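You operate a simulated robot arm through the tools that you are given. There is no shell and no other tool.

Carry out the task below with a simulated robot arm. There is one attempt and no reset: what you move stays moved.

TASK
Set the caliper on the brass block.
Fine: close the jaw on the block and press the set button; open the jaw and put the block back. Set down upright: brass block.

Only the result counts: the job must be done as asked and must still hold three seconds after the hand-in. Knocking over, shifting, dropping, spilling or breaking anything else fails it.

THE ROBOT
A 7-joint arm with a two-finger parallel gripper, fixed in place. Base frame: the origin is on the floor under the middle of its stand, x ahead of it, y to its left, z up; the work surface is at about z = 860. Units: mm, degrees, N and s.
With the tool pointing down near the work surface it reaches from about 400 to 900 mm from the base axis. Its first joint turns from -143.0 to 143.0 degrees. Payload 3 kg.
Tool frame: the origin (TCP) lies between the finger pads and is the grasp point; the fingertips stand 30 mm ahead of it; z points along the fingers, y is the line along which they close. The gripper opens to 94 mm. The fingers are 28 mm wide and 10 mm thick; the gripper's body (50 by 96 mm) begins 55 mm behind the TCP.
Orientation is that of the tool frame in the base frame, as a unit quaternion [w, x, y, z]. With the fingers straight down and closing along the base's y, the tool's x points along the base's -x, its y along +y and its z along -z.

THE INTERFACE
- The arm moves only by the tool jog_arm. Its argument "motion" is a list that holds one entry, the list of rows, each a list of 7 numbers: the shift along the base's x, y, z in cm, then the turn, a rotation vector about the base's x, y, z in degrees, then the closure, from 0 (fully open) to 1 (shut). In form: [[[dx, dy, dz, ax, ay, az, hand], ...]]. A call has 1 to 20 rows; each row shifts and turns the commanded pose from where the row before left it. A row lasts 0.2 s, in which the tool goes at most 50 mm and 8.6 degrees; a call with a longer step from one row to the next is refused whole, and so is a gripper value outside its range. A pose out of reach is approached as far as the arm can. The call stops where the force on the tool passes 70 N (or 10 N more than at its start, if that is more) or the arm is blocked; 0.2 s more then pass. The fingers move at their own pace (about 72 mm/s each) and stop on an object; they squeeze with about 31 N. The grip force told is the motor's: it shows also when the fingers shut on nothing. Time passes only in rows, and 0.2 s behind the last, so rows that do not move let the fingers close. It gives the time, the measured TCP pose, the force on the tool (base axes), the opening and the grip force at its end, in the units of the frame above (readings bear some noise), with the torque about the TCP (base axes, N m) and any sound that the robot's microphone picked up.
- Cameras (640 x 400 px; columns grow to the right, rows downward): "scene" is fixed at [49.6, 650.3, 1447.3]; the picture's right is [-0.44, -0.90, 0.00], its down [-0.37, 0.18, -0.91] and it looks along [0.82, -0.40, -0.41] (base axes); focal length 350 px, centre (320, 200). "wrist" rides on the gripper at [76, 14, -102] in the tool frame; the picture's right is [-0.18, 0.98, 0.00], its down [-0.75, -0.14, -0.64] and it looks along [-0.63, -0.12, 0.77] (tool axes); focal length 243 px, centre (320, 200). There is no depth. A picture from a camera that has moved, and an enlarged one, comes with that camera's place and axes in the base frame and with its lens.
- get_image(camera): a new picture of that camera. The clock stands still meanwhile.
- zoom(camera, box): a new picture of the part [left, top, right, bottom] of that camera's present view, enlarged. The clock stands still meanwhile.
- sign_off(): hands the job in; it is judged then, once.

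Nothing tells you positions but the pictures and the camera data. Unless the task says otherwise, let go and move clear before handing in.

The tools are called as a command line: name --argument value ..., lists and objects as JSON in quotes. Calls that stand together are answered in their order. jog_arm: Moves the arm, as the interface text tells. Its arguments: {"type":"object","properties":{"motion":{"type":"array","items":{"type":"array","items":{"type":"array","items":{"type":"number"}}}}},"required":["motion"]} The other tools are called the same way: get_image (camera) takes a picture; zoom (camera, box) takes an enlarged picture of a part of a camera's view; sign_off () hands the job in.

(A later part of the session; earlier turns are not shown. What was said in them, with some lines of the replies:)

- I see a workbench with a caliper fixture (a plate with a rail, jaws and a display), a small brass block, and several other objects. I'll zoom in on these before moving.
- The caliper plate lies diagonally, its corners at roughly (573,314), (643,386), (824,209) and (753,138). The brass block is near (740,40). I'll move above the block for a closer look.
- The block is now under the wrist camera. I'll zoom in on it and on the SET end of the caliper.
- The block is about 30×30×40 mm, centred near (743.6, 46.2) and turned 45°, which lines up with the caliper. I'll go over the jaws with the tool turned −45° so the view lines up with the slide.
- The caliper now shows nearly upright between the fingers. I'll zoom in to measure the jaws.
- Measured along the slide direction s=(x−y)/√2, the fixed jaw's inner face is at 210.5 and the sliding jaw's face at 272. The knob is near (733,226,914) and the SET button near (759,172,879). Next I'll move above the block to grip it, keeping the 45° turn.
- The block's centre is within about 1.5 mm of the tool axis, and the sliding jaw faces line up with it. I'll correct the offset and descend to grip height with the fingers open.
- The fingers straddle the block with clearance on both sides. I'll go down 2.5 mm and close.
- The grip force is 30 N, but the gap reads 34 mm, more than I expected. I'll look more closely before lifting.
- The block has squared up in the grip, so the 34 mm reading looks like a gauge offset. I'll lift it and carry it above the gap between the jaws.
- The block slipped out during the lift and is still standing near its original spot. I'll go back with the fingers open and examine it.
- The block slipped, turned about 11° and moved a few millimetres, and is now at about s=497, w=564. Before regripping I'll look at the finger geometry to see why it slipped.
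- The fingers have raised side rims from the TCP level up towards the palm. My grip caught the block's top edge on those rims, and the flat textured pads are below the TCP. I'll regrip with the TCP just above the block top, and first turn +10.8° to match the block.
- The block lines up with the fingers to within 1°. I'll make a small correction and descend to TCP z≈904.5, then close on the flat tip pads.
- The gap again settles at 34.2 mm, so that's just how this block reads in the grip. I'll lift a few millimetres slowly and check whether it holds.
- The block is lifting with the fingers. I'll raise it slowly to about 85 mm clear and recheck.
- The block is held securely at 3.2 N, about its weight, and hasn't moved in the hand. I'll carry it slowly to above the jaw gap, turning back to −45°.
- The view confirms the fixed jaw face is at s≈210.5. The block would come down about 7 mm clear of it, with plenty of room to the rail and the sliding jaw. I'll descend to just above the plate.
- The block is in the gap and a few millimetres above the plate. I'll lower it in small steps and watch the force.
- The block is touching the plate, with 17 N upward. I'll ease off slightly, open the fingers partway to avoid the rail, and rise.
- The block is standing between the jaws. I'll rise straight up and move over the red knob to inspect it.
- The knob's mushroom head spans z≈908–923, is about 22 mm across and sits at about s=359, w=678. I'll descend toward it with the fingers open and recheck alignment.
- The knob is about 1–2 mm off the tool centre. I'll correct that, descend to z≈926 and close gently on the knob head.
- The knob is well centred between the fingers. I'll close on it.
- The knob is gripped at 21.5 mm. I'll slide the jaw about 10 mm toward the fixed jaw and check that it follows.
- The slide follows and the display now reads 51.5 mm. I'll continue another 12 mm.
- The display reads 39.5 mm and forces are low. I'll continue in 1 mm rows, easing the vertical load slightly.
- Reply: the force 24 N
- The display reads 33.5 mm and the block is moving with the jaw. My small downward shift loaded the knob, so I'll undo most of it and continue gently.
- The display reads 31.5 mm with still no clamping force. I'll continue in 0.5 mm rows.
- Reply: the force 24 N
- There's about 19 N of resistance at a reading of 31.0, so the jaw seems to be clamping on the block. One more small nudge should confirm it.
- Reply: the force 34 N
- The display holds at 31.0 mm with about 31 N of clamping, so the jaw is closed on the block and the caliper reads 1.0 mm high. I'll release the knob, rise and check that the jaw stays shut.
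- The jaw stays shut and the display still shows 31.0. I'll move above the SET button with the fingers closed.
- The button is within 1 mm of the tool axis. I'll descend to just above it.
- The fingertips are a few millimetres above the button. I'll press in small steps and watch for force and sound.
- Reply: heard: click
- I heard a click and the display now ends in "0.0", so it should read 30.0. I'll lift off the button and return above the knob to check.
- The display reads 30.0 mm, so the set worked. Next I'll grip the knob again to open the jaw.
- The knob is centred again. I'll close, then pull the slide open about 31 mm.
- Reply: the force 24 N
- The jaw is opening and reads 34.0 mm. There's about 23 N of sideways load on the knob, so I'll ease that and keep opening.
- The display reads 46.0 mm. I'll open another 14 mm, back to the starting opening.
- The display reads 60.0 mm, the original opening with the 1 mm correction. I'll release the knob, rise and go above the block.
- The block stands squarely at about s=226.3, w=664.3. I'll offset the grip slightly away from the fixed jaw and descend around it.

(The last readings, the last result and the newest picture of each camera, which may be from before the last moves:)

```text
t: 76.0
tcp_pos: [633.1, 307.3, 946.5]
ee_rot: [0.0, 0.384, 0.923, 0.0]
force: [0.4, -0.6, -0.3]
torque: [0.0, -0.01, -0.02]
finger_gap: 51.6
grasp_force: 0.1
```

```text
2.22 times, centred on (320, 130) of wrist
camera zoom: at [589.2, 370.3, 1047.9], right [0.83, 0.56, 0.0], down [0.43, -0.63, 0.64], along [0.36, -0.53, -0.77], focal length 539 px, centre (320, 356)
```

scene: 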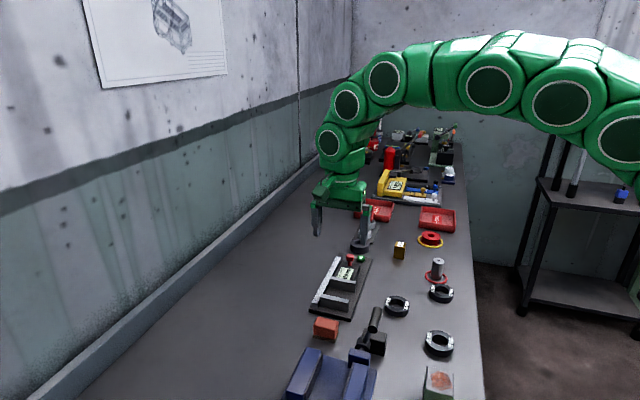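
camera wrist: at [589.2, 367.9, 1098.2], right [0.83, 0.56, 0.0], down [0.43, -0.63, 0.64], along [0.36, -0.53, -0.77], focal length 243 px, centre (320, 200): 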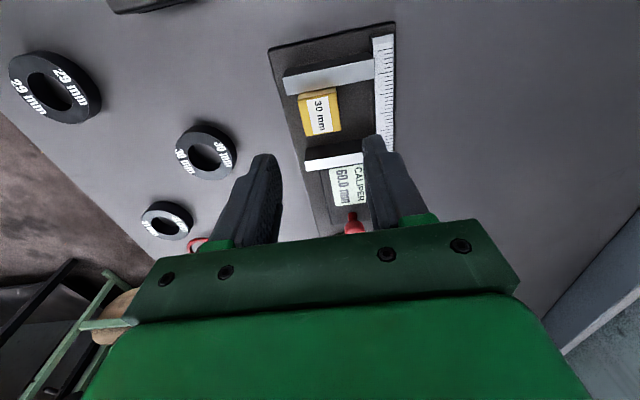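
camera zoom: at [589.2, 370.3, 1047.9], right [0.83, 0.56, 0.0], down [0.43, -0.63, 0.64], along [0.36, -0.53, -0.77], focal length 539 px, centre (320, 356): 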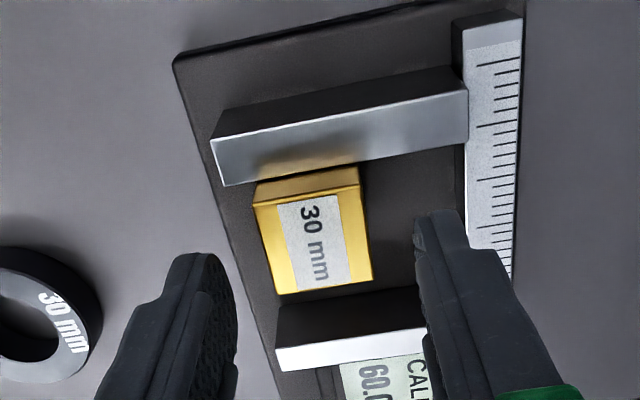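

The alignment is good. I'll descend the last 30 mm and grip.

jog_arm --motion '[[[0, 0, -1.0, 0, 0, 0, 0.45], [0, 0, -1.2, 0, 0, 0, 0.45], [0, 0, -0.6, 0, 0, 0, 0.45], [0, 0, -0.2, 0, 0, 0, 0.45], [0, 0, 0, 0, 0, 0, 0.45], [0, 0, 0, 0, 0, 0, 0.5], [0, 0, 0, 0, 0, 0, 0.55], [0, 0, 0, 0, 0, 0, 0.6], [0, 0, 0, 0, 0, 0, 0.65], [0, 0, 0, 0, 0, 0, 0.7], [0, 0, 0, 0, 0, 0, 0.8], [0, 0, 0, 0, 0, 0, 1.0], [0, 0, 0, 0, 0, 0, 1.0], [0, 0, 0, 0, 0, 0, 1.0]]]'

zoom --camera "wrist" --box '[200, 40, 440, 220]'

zoom --camera "scene" --box '[310, 240, 390, 320]'

```text
t: 79.0
tcp_pos: [633.8, 307.5, 917.4]
ee_rot: [-0.001, 0.384, 0.923, 0.001]
force: [0.9, -2.2, 1.8]
torque: [-0.02, -0.01, 0.0]
finger_gap: 33.5
grasp_force: 31.0
```

```text
2.22 times, centred on (320, 130) of wrist
camera zoom: at [589.9, 370.7, 1018.7], right [0.83, 0.56, 0.0], down [0.43, -0.63, 0.64], along [0.36, -0.53, -0.77], focal length 539 px, centre (320, 356)
```

zoom: 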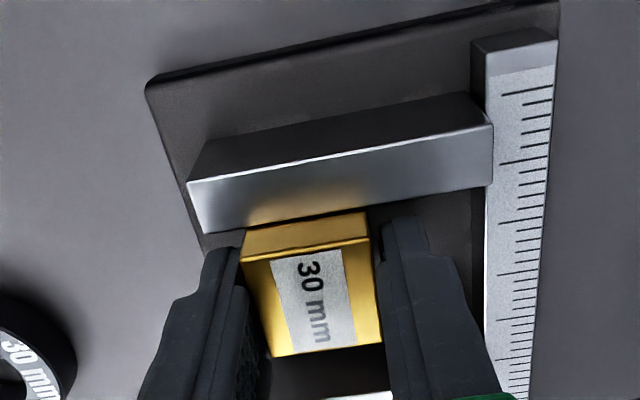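

```text
5.00 times, centred on (350, 280) of scene
camera zoom: at [49.6, 650.3, 1447.3], right [-0.44, -0.9, 0.0], down [-0.37, 0.18, -0.91], along [0.82, -0.4, -0.41], focal length 1751 px, centre (170, -200)
```

zoom: 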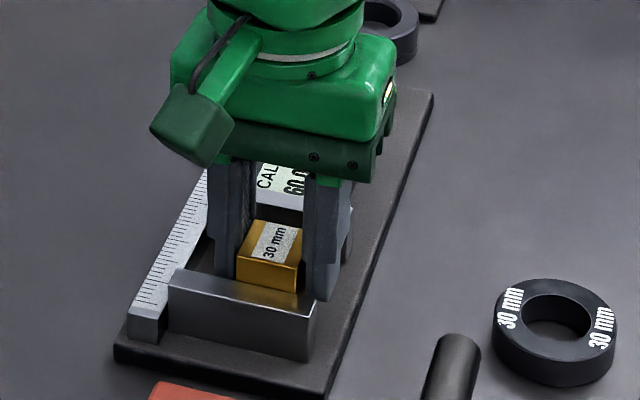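

The block is gripped. I'll lift it slowly, easing it off the fixed jaw, and check the hold.

jog_arm --motion '[[[0, 0, 0.1, 0, 0, 0, 1], [0.0707, -0.0707, 0.1, 0, 0, 0, 1], [0.1414, -0.1414, 0.2, 0, 0, 0, 1], [0.0707, -0.0707, 0.3, 0, 0, 0, 1], [0, 0, 0.5, 0, 0, 0, 1], [0, 0, 0.7, 0, 0, 0, 1], [0, 0, 0.8, 0, 0, 0, 1], [0, 0, 0.8, 0, 0, 0, 1], [0, 0, 0.8, 0, 0, 0, 1], [0, 0, 0.8, 0, 0, 0, 1], [0, 0, 0.8, 0, 0, 0, 1], [0, 0, 0.7, 0, 0, 0, 1], [0, 0, 0.4, 0, 0, 0, 1], [0, 0, 0, 0, 0, 0, 1], [0, 0, 0, 0, 0, 0, 1]]]'

zoom --camera "wrist" --box '[220, 100, 420, 240]'

zoom --camera "scene" --box '[300, 210, 400, 310]'

```text
t: 82.2
tcp_pos: [635.9, 305.9, 986.8]
ee_rot: [0.0, 0.383, 0.924, 0.0]
force: [-0.2, -0.2, -2.8]
torque: [0.03, -0.01, 0.02]
finger_gap: 29.7
grasp_force: 31.4
```

```text
2.86 times, centred on (320, 170) of wrist
camera zoom: at [592.6, 368.9, 1088.5], right [0.83, 0.56, 0.0], down [0.43, -0.63, 0.64], along [0.36, -0.53, -0.77], focal length 693 px, centre (320, 286)
```

zoom: 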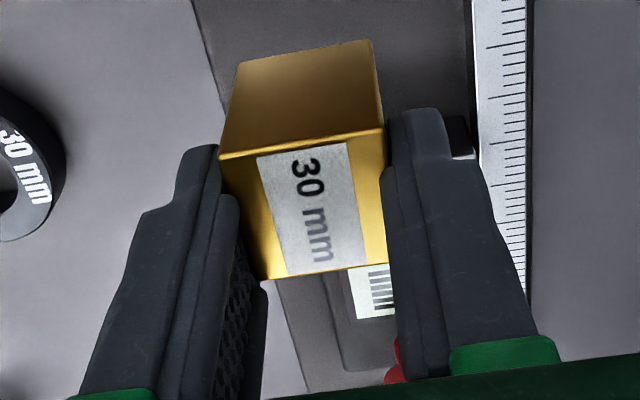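

```text
4.00 times, centred on (350, 260) of scene
camera zoom: at [49.6, 650.3, 1447.3], right [-0.44, -0.9, 0.0], down [-0.37, 0.18, -0.91], along [0.82, -0.4, -0.41], focal length 1401 px, centre (200, -40)
```

zoom: 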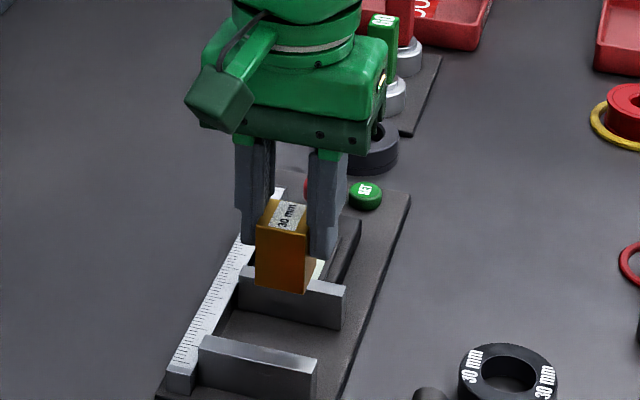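

The gap closed to 29.7 mm during the lift while the block kept its place in the hand. I'll pause and check that the grip is stable before carrying it.

jog_arm --motion '[[[0, 0, 0, 0, 0, 0, 1], [0, 0, 0, 0, 0, 0, 1], [0, 0, 0, 0, 0, 0, 1], [0, 0, 0, 0, 0, 0, 1]]]'

zoom --camera "wrist" --box '[220, 100, 420, 240]'

zoom --camera "scene" --box '[325, 225, 385, 285]'

```text
t: 83.2
tcp_pos: [637.0, 306.2, 986.8]
ee_rot: [0.0, 0.384, 0.923, 0.0]
force: [-0.7, 0.7, -3.6]
torque: [0.0, -0.04, -0.01]
finger_gap: 29.5
grasp_force: 31.5
```

```text
2.86 times, centred on (320, 170) of wrist
camera zoom: at [592.6, 368.9, 1088.5], right [0.83, 0.56, 0.0], down [0.43, -0.63, 0.64], along [0.36, -0.53, -0.77], focal length 693 px, centre (320, 286)
```

zoom: 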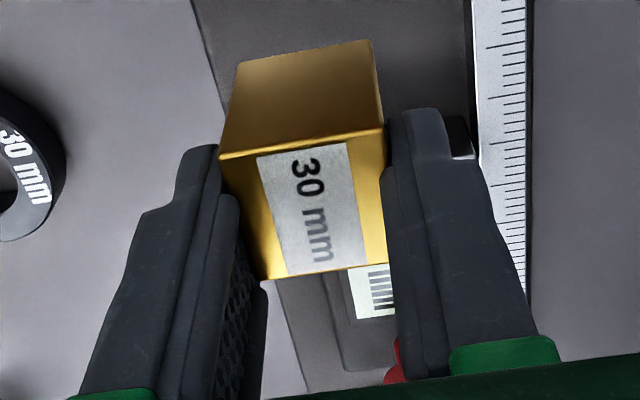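

```text
6.67 times, centred on (355, 255) of scene
camera zoom: at [49.6, 650.3, 1447.3], right [-0.44, -0.9, 0.0], down [-0.37, 0.18, -0.91], along [0.82, -0.4, -0.41], focal length 2335 px, centre (87, -167)
```

zoom: 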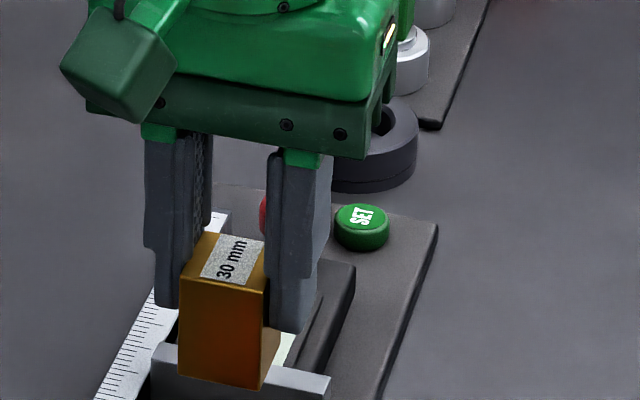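

The grip is stable and the block hangs upright. I'll carry it slowly back above its original spot.

jog_arm --motion '[[[0.347, -0.824, 0, 0, 0, -0.06, 1], [0.694, -1.648, 0, 0, 0, -0.125, 1], [0.694, -1.648, 0, 0, 0, -0.125, 1], [0.694, -1.648, 0, 0, 0, -0.125, 1], [0.694, -1.648, 0, 0, 0, -0.125, 1], [0.694, -1.648, 0, 0, 0, -0.125, 1], [0.694, -1.648, 0, 0, 0, -0.125, 1], [0.694, -1.648, 0, 0, 0, -0.125, 1], [0.694, -1.648, 0, 0, 0, -0.125, 1], [0.694, -1.648, 0, 0, 0, -0.125, 1], [0.694, -1.648, 0, 0, 0, -0.125, 1], [0.694, -1.648, 0, 0, 0, -0.125, 1], [0.694, -1.648, 0, 0, 0, -0.125, 1], [0.694, -1.648, 0, 0, 0, -0.125, 1], [0.694, -1.648, 0, 0, 0, -0.125, 1], [0.694, -1.648, 0, 0, 0, -0.125, 1], [0.347, -0.824, 0, 0, 0, -0.06, 1], [0, 0, 0, 0, 0, 0, 1], [0, 0, 0, 0, 0, 0, 1]]]'

zoom --camera "wrist" --box '[220, 100, 420, 240]'

zoom --camera "scene" --box '[350, 180, 450, 270]'

```text
t: 87.2
tcp_pos: [746.9, 41.2, 986.6]
ee_rot: [0.0, 0.399, 0.917, 0.0]
force: [1.0, -0.8, -3.1]
torque: [0.02, -0.01, -0.03]
finger_gap: 29.4
grasp_force: 30.9
```

```text
2.86 times, centred on (320, 170) of wrist
camera zoom: at [705.5, 105.3, 1088.0], right [0.84, 0.54, 0.0], down [0.41, -0.65, 0.64], along [0.34, -0.54, -0.77], focal length 693 px, centre (320, 286)
```

zoom: 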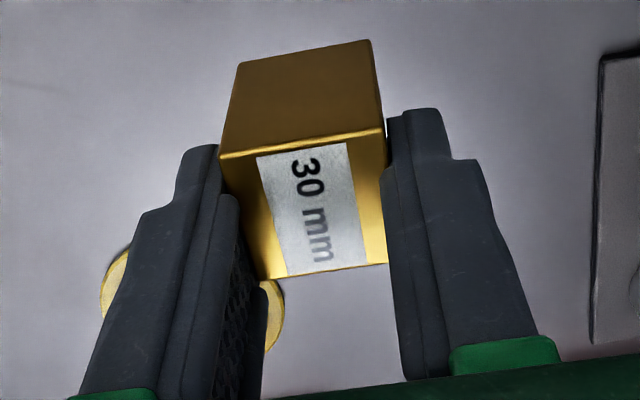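

```text
4.44 times, centred on (400, 225) of scene
camera zoom: at [49.6, 650.3, 1447.3], right [-0.44, -0.9, 0.0], down [-0.37, 0.18, -0.91], along [0.82, -0.4, -0.41], focal length 1557 px, centre (-36, 89)
```

zoom: 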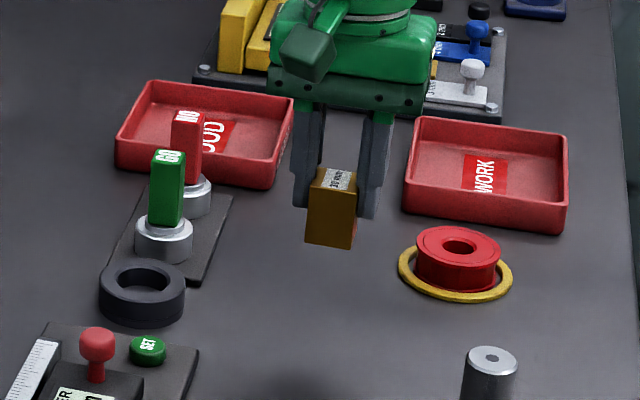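

The block arrived steadily and is within about 1.5 mm of its original position. I'll correct that and lower to just above the table.

jog_arm --motion '[[[0.03, 0.12, -0.5, 0, 0, 0, 1], [0, 0, -1.0, 0, 0, 0, 1], [0, 0, -1.2, 0, 0, 0, 1], [0, 0, -1.2, 0, 0, 0, 1], [0, 0, -1.2, 0, 0, 0, 1], [0, 0, -1.0, 0, 0, 0, 1], [0, 0, -0.8, 0, 0, 0, 1], [0, 0, -0.5, 0, 0, 0, 1], [0, 0, -0.2, 0, 0, 0, 1], [0, 0, 0, 0, 0, 0, 1], [0, 0, 0, 0, 0, 0, 1]]]'

zoom --camera "scene" --box '[370, 210, 430, 270]'

```text
t: 89.6
tcp_pos: [746.0, 42.8, 911.9]
ee_rot: [0.0, 0.399, 0.917, 0.0]
force: [0.2, 0.2, -2.5]
torque: [-0.01, 0.0, -0.02]
finger_gap: 29.6
grasp_force: 31.1
```

```text
6.67 times, centred on (400, 240) of scene
camera zoom: at [49.6, 650.3, 1447.3], right [-0.44, -0.9, 0.0], down [-0.37, 0.18, -0.91], along [0.82, -0.4, -0.41], focal length 2335 px, centre (-213, -67)
```

zoom: 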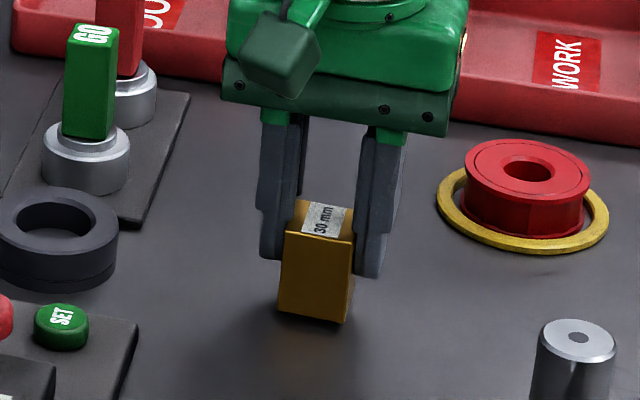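

The block is about 6 mm above the table. I'll lower it in small steps until it touches.

jog_arm --motion '[[[0, 0, -0.15, 0, 0, 0, 1], [0, 0, -0.15, 0, 0, 0, 1], [0, 0, -0.1, 0, 0, 0, 1], [0, 0, 0, 0, 0, 0, 1]]]'

jog_arm --motion '[[[0, 0, -0.08, 0, 0, 0, 1], [0, 0, 0, 0, 0, 0, 1]]]'

jog_arm --motion '[[[0, 0, -0.06, 0, 0, 0, 1], [0, 0, 0, 0, 0, 0, 1]]]'

```text
t: 90.6
tcp_pos: [747.7, 43.1, 906.6]
ee_rot: [0.0, 0.398, 0.917, 0.0]
force: [-0.7, -0.7, -0.4]
torque: [0.05, 0.01, 0.01]
finger_gap: 29.7
grasp_force: 31.2
```

```text
t: 91.2
tcp_pos: [747.4, 42.2, 907.9]
ee_rot: [0.001, 0.4, 0.917, 0.001]
force: [-2.6, -1.1, 21.2]
torque: [0.21, 0.36, 0.03]
finger_gap: 29.7
grasp_force: 30.4
```

```text
t: 91.8
tcp_pos: [747.3, 42.2, 906.9]
ee_rot: [0.001, 0.398, 0.917, 0.0]
force: [-6.5, 3.5, 46.1]
torque: [0.32, 0.63, 0.0]
finger_gap: 29.9
grasp_force: 30.4
```

Contact made, slightly harder than needed at 46 N. I'll back off about 1.1 mm, look, and then release.

jog_arm --motion '[[[0, 0, 0.06, 0, 0, 0, 1], [0, 0, 0.05, 0, 0, 0, 1], [0, 0, 0, 0, 0, 0, 1]]]'

zoom --camera "scene" --box '[370, 210, 430, 270]'

zoom --camera "wrist" --box '[220, 100, 420, 240]'

```text
t: 92.6
tcp_pos: [747.1, 42.4, 906.9]
ee_rot: [-0.001, 0.399, 0.917, 0.001]
force: [1.6, 9.7, 41.0]
torque: [0.44, 0.17, -0.03]
finger_gap: 29.7
grasp_force: 30.8
```

```text
6.67 times, centred on (400, 240) of scene
camera zoom: at [49.6, 650.3, 1447.3], right [-0.44, -0.9, 0.0], down [-0.37, 0.18, -0.91], along [0.82, -0.4, -0.41], focal length 2335 px, centre (-213, -67)
```

zoom: 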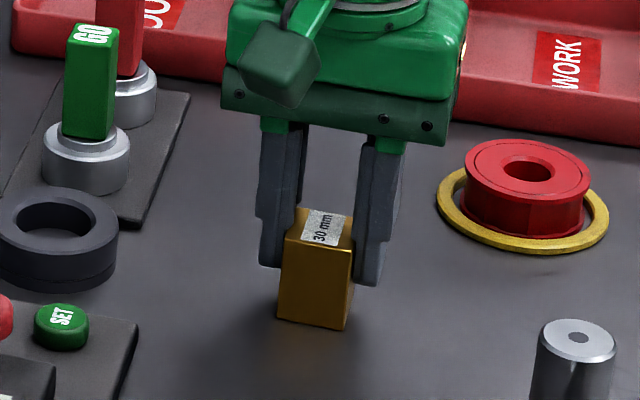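

```text
2.86 times, centred on (320, 170) of wrist
camera zoom: at [705.7, 107.0, 1008.7], right [0.84, 0.54, 0.0], down [0.41, -0.65, 0.64], along [0.35, -0.54, -0.77], focal length 693 px, centre (320, 286)
```

zoom: 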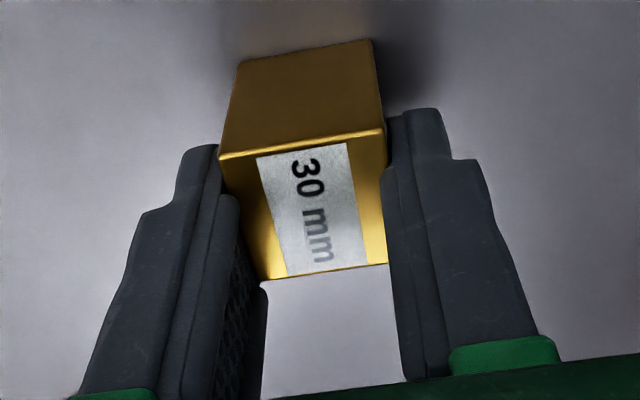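

The force is still 41 N, so the arm's control lags. I'll lift slightly more and let it settle.

jog_arm --motion '[[[0, 0, 0.04, 0, 0, 0, 1], [0, 0, 0, 0, 0, 0, 1], [0, 0, 0, 0, 0, 0, 1]]]'

```text
t: 93.4
tcp_pos: [746.9, 41.3, 907.2]
ee_rot: [-0.001, 0.398, 0.917, 0.0]
force: [3.9, 12.2, 30.8]
torque: [0.42, -0.09, 0.03]
finger_gap: 29.4
grasp_force: 30.7
```

jog_arm --motion '[[[0, 0, 0.05, 0, 0, 0, 1], [0, 0, 0.04, 0, 0, 0, 1], [0, 0, 0, 0, 0, 0, 1], [0, 0, 0, 0, 0, 0, 1]]]'

zoom --camera "scene" --box '[370, 210, 430, 270]'

```text
t: 94.4
tcp_pos: [746.7, 40.7, 905.2]
ee_rot: [0.0, 0.399, 0.917, -0.001]
force: [1.4, 0.6, 4.3]
torque: [0.02, -0.15, -0.01]
finger_gap: 30.0
grasp_force: 30.7
```

```text
6.67 times, centred on (400, 240) of scene
camera zoom: at [49.6, 650.3, 1447.3], right [-0.44, -0.9, 0.0], down [-0.37, 0.18, -0.91], along [0.82, -0.4, -0.41], focal length 2335 px, centre (-213, -67)
```

zoom: 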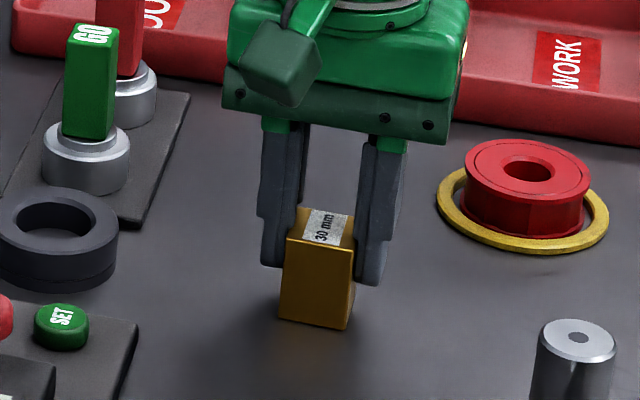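

The force is down to 4 N and the block is on the table. I'll open the fingers gently and check that it stands before lifting away.

jog_arm --motion '[[[0, 0, 0, 0, 0, 0, 0.66], [0, 0, 0, 0, 0, 0, 0.62], [0, 0, 0, 0, 0, 0, 0.55], [0, 0, 0, 0, 0, 0, 0.4], [0, 0, 0, 0, 0, 0, 0.2], [0, 0, 0, 0, 0, 0, 0.1]]]'

zoom --camera "wrist" --box '[220, 100, 420, 240]'

zoom --camera "scene" --box '[370, 210, 430, 270]'

```text
t: 95.8
tcp_pos: [747.1, 41.7, 907.9]
ee_rot: [0.0, 0.399, 0.917, 0.0]
force: [0.0, -0.7, -0.7]
torque: [0.0, -0.02, 0.0]
finger_gap: 84.6
grasp_force: 0.1
```

```text
2.86 times, centred on (320, 170) of wrist
camera zoom: at [706.3, 106.8, 1009.5], right [0.84, 0.54, 0.0], down [0.41, -0.65, 0.64], along [0.34, -0.54, -0.77], focal length 693 px, centre (320, 286)
```

zoom: 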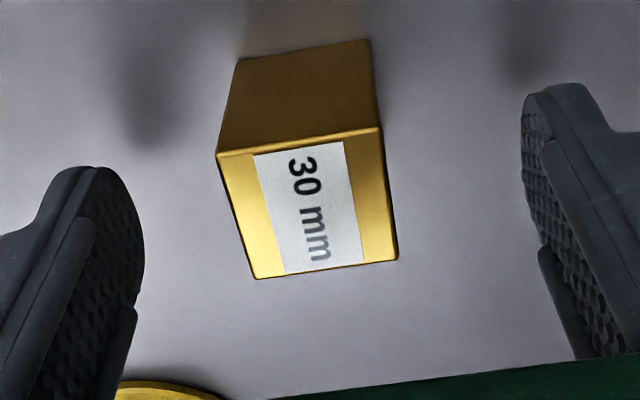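

```text
6.67 times, centred on (400, 240) of scene
camera zoom: at [49.6, 650.3, 1447.3], right [-0.44, -0.9, 0.0], down [-0.37, 0.18, -0.91], along [0.82, -0.4, -0.41], focal length 2335 px, centre (-213, -67)
```

zoom: 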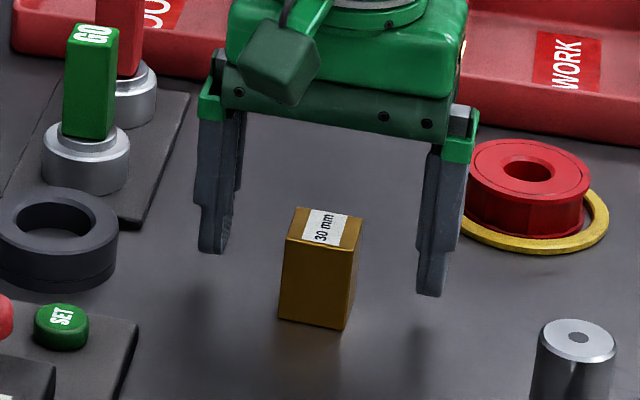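

The block stands upright and released. I'll rise straight up and verify its position.

jog_arm --motion '[[[0, 0, 0.5, 0, 0, 0, 0.1], [0, 0, 1.5, 0, 0, 0, 0.1], [0, 0, 2.5, 0, 0, 0, 0.1], [0, 0, 3.0, 0, 0, 0, 0.1], [0, 0, 3.0, 0, 0, 0, 0], [0, 0, 0, 0, 0, 0, 0], [0, 0, 0, 0, 0, 0, 0]]]'

zoom --camera "wrist" --box '[272, 65, 368, 145]'

get_image --camera "scene"

```text
t: 97.4
tcp_pos: [747.5, 43.3, 1011.7]
ee_rot: [0.0, 0.398, 0.917, 0.0]
force: [-0.6, -0.7, -0.9]
torque: [0.01, -0.02, 0.0]
finger_gap: 94.1
grasp_force: 0.0
```

```text
5.00 times, centred on (320, 105) of wrist
camera zoom: at [705.0, 107.7, 1114.3], right [0.84, 0.54, 0.0], down [0.41, -0.65, 0.64], along [0.34, -0.54, -0.77], focal length 1213 px, centre (320, 675)
```

zoom: 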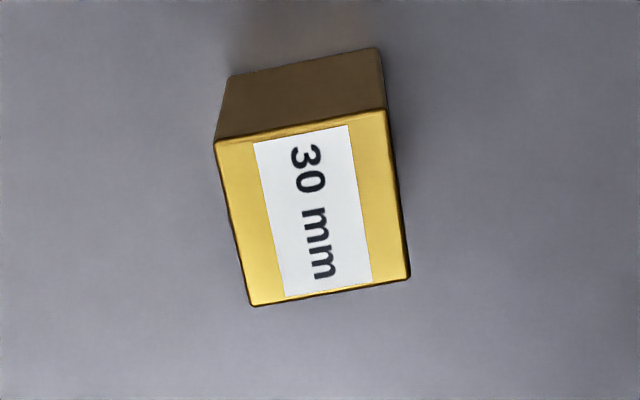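

```text
taken
```

scene: 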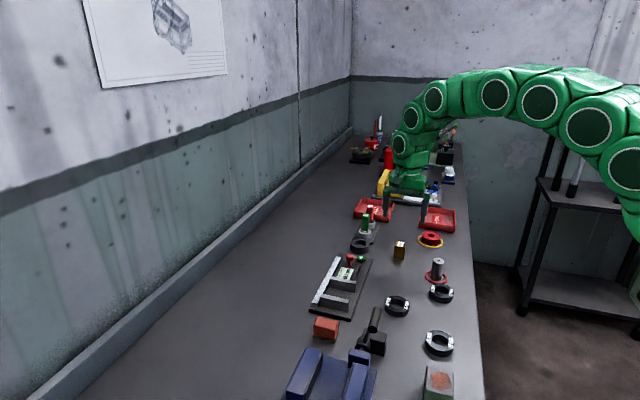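

The block is back at about (744, 45), within 1–2 mm of where it started, and upright. I'll retreat further up and take a last look at the caliper and its surroundings.

jog_arm --motion '[[[0, 0, 3.0, 0, 0, 0, 0], [0, 0, 3.0, 0, 0, 0, 0], [0, 0, 3.0, 0, 0, 0, 0], [0, 0, 0, 0, 0, 0, 0], [0, 0, 0, 0, 0, 0, 0]]]'

zoom --camera "scene" --box '[290, 220, 470, 332]'

zoom --camera "scene" --box '[310, 240, 390, 320]'

```text
t: 98.6
tcp_pos: [746.9, 41.9, 1103.3]
ee_rot: [0.0, 0.4, 0.917, 0.0]
force: [-0.2, -0.3, 0.2]
torque: [0.0, -0.02, -0.04]
finger_gap: 94.3
grasp_force: 0.0
```

```text
3.56 times, centred on (380, 276) of scene
camera zoom: at [49.6, 650.3, 1447.3], right [-0.44, -0.9, 0.0], down [-0.37, 0.18, -0.91], along [0.82, -0.4, -0.41], focal length 1245 px, centre (107, -70)
```

zoom: 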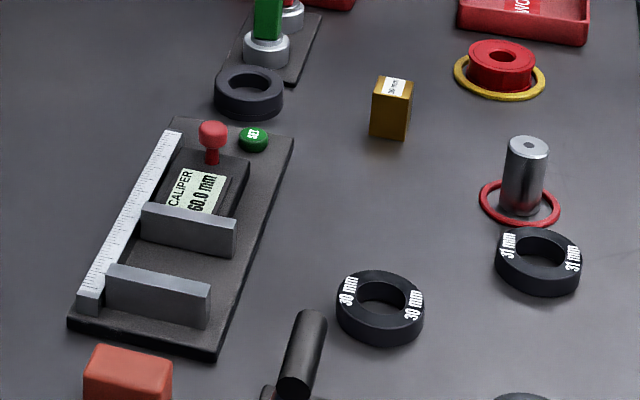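

```text
5.00 times, centred on (350, 280) of scene
camera zoom: at [49.6, 650.3, 1447.3], right [-0.44, -0.9, 0.0], down [-0.37, 0.18, -0.91], along [0.82, -0.4, -0.41], focal length 1751 px, centre (170, -200)
```

zoom: 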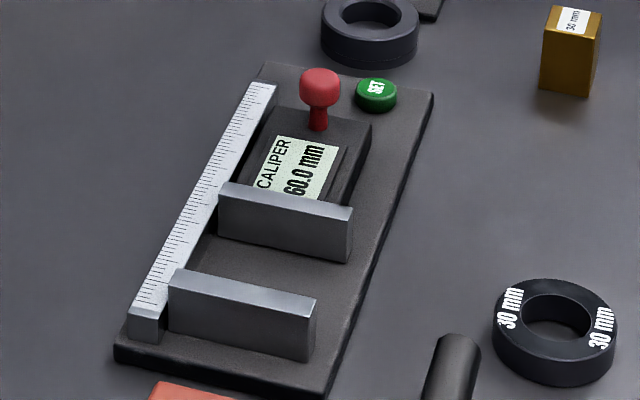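

The picture matches the starting one: the caliper is open and reads a corrected 60.0 mm, the block is upright in its place, and nothing else has moved. The arm is clear, so I'm handing in.

sign_off

```text
The job is handed in.
```

The caliper is set on the brass block, and the job is handed in. With the jaw clamped on the block it read 31.0 mm. I pressed SET, heard the click, and it then read 30.0 mm, matching the block's label.

- **Jaw:** I opened it back to its starting position, where it now reads 60.0 mm instead of 61.0.
- **Block:** It stands upright within about 2 mm of where it started.
- **Slip:** My first grip on the block failed. It slipped as I lifted and turned about 11°, but it stayed standing, and the second grip held.
- **Set-down:** Putting it back, I pressed it onto the table at up to 46 N before easing off and releasing.
- **Surroundings:** The last picture shows nothing else moved, and the arm is clear with the fingers open.
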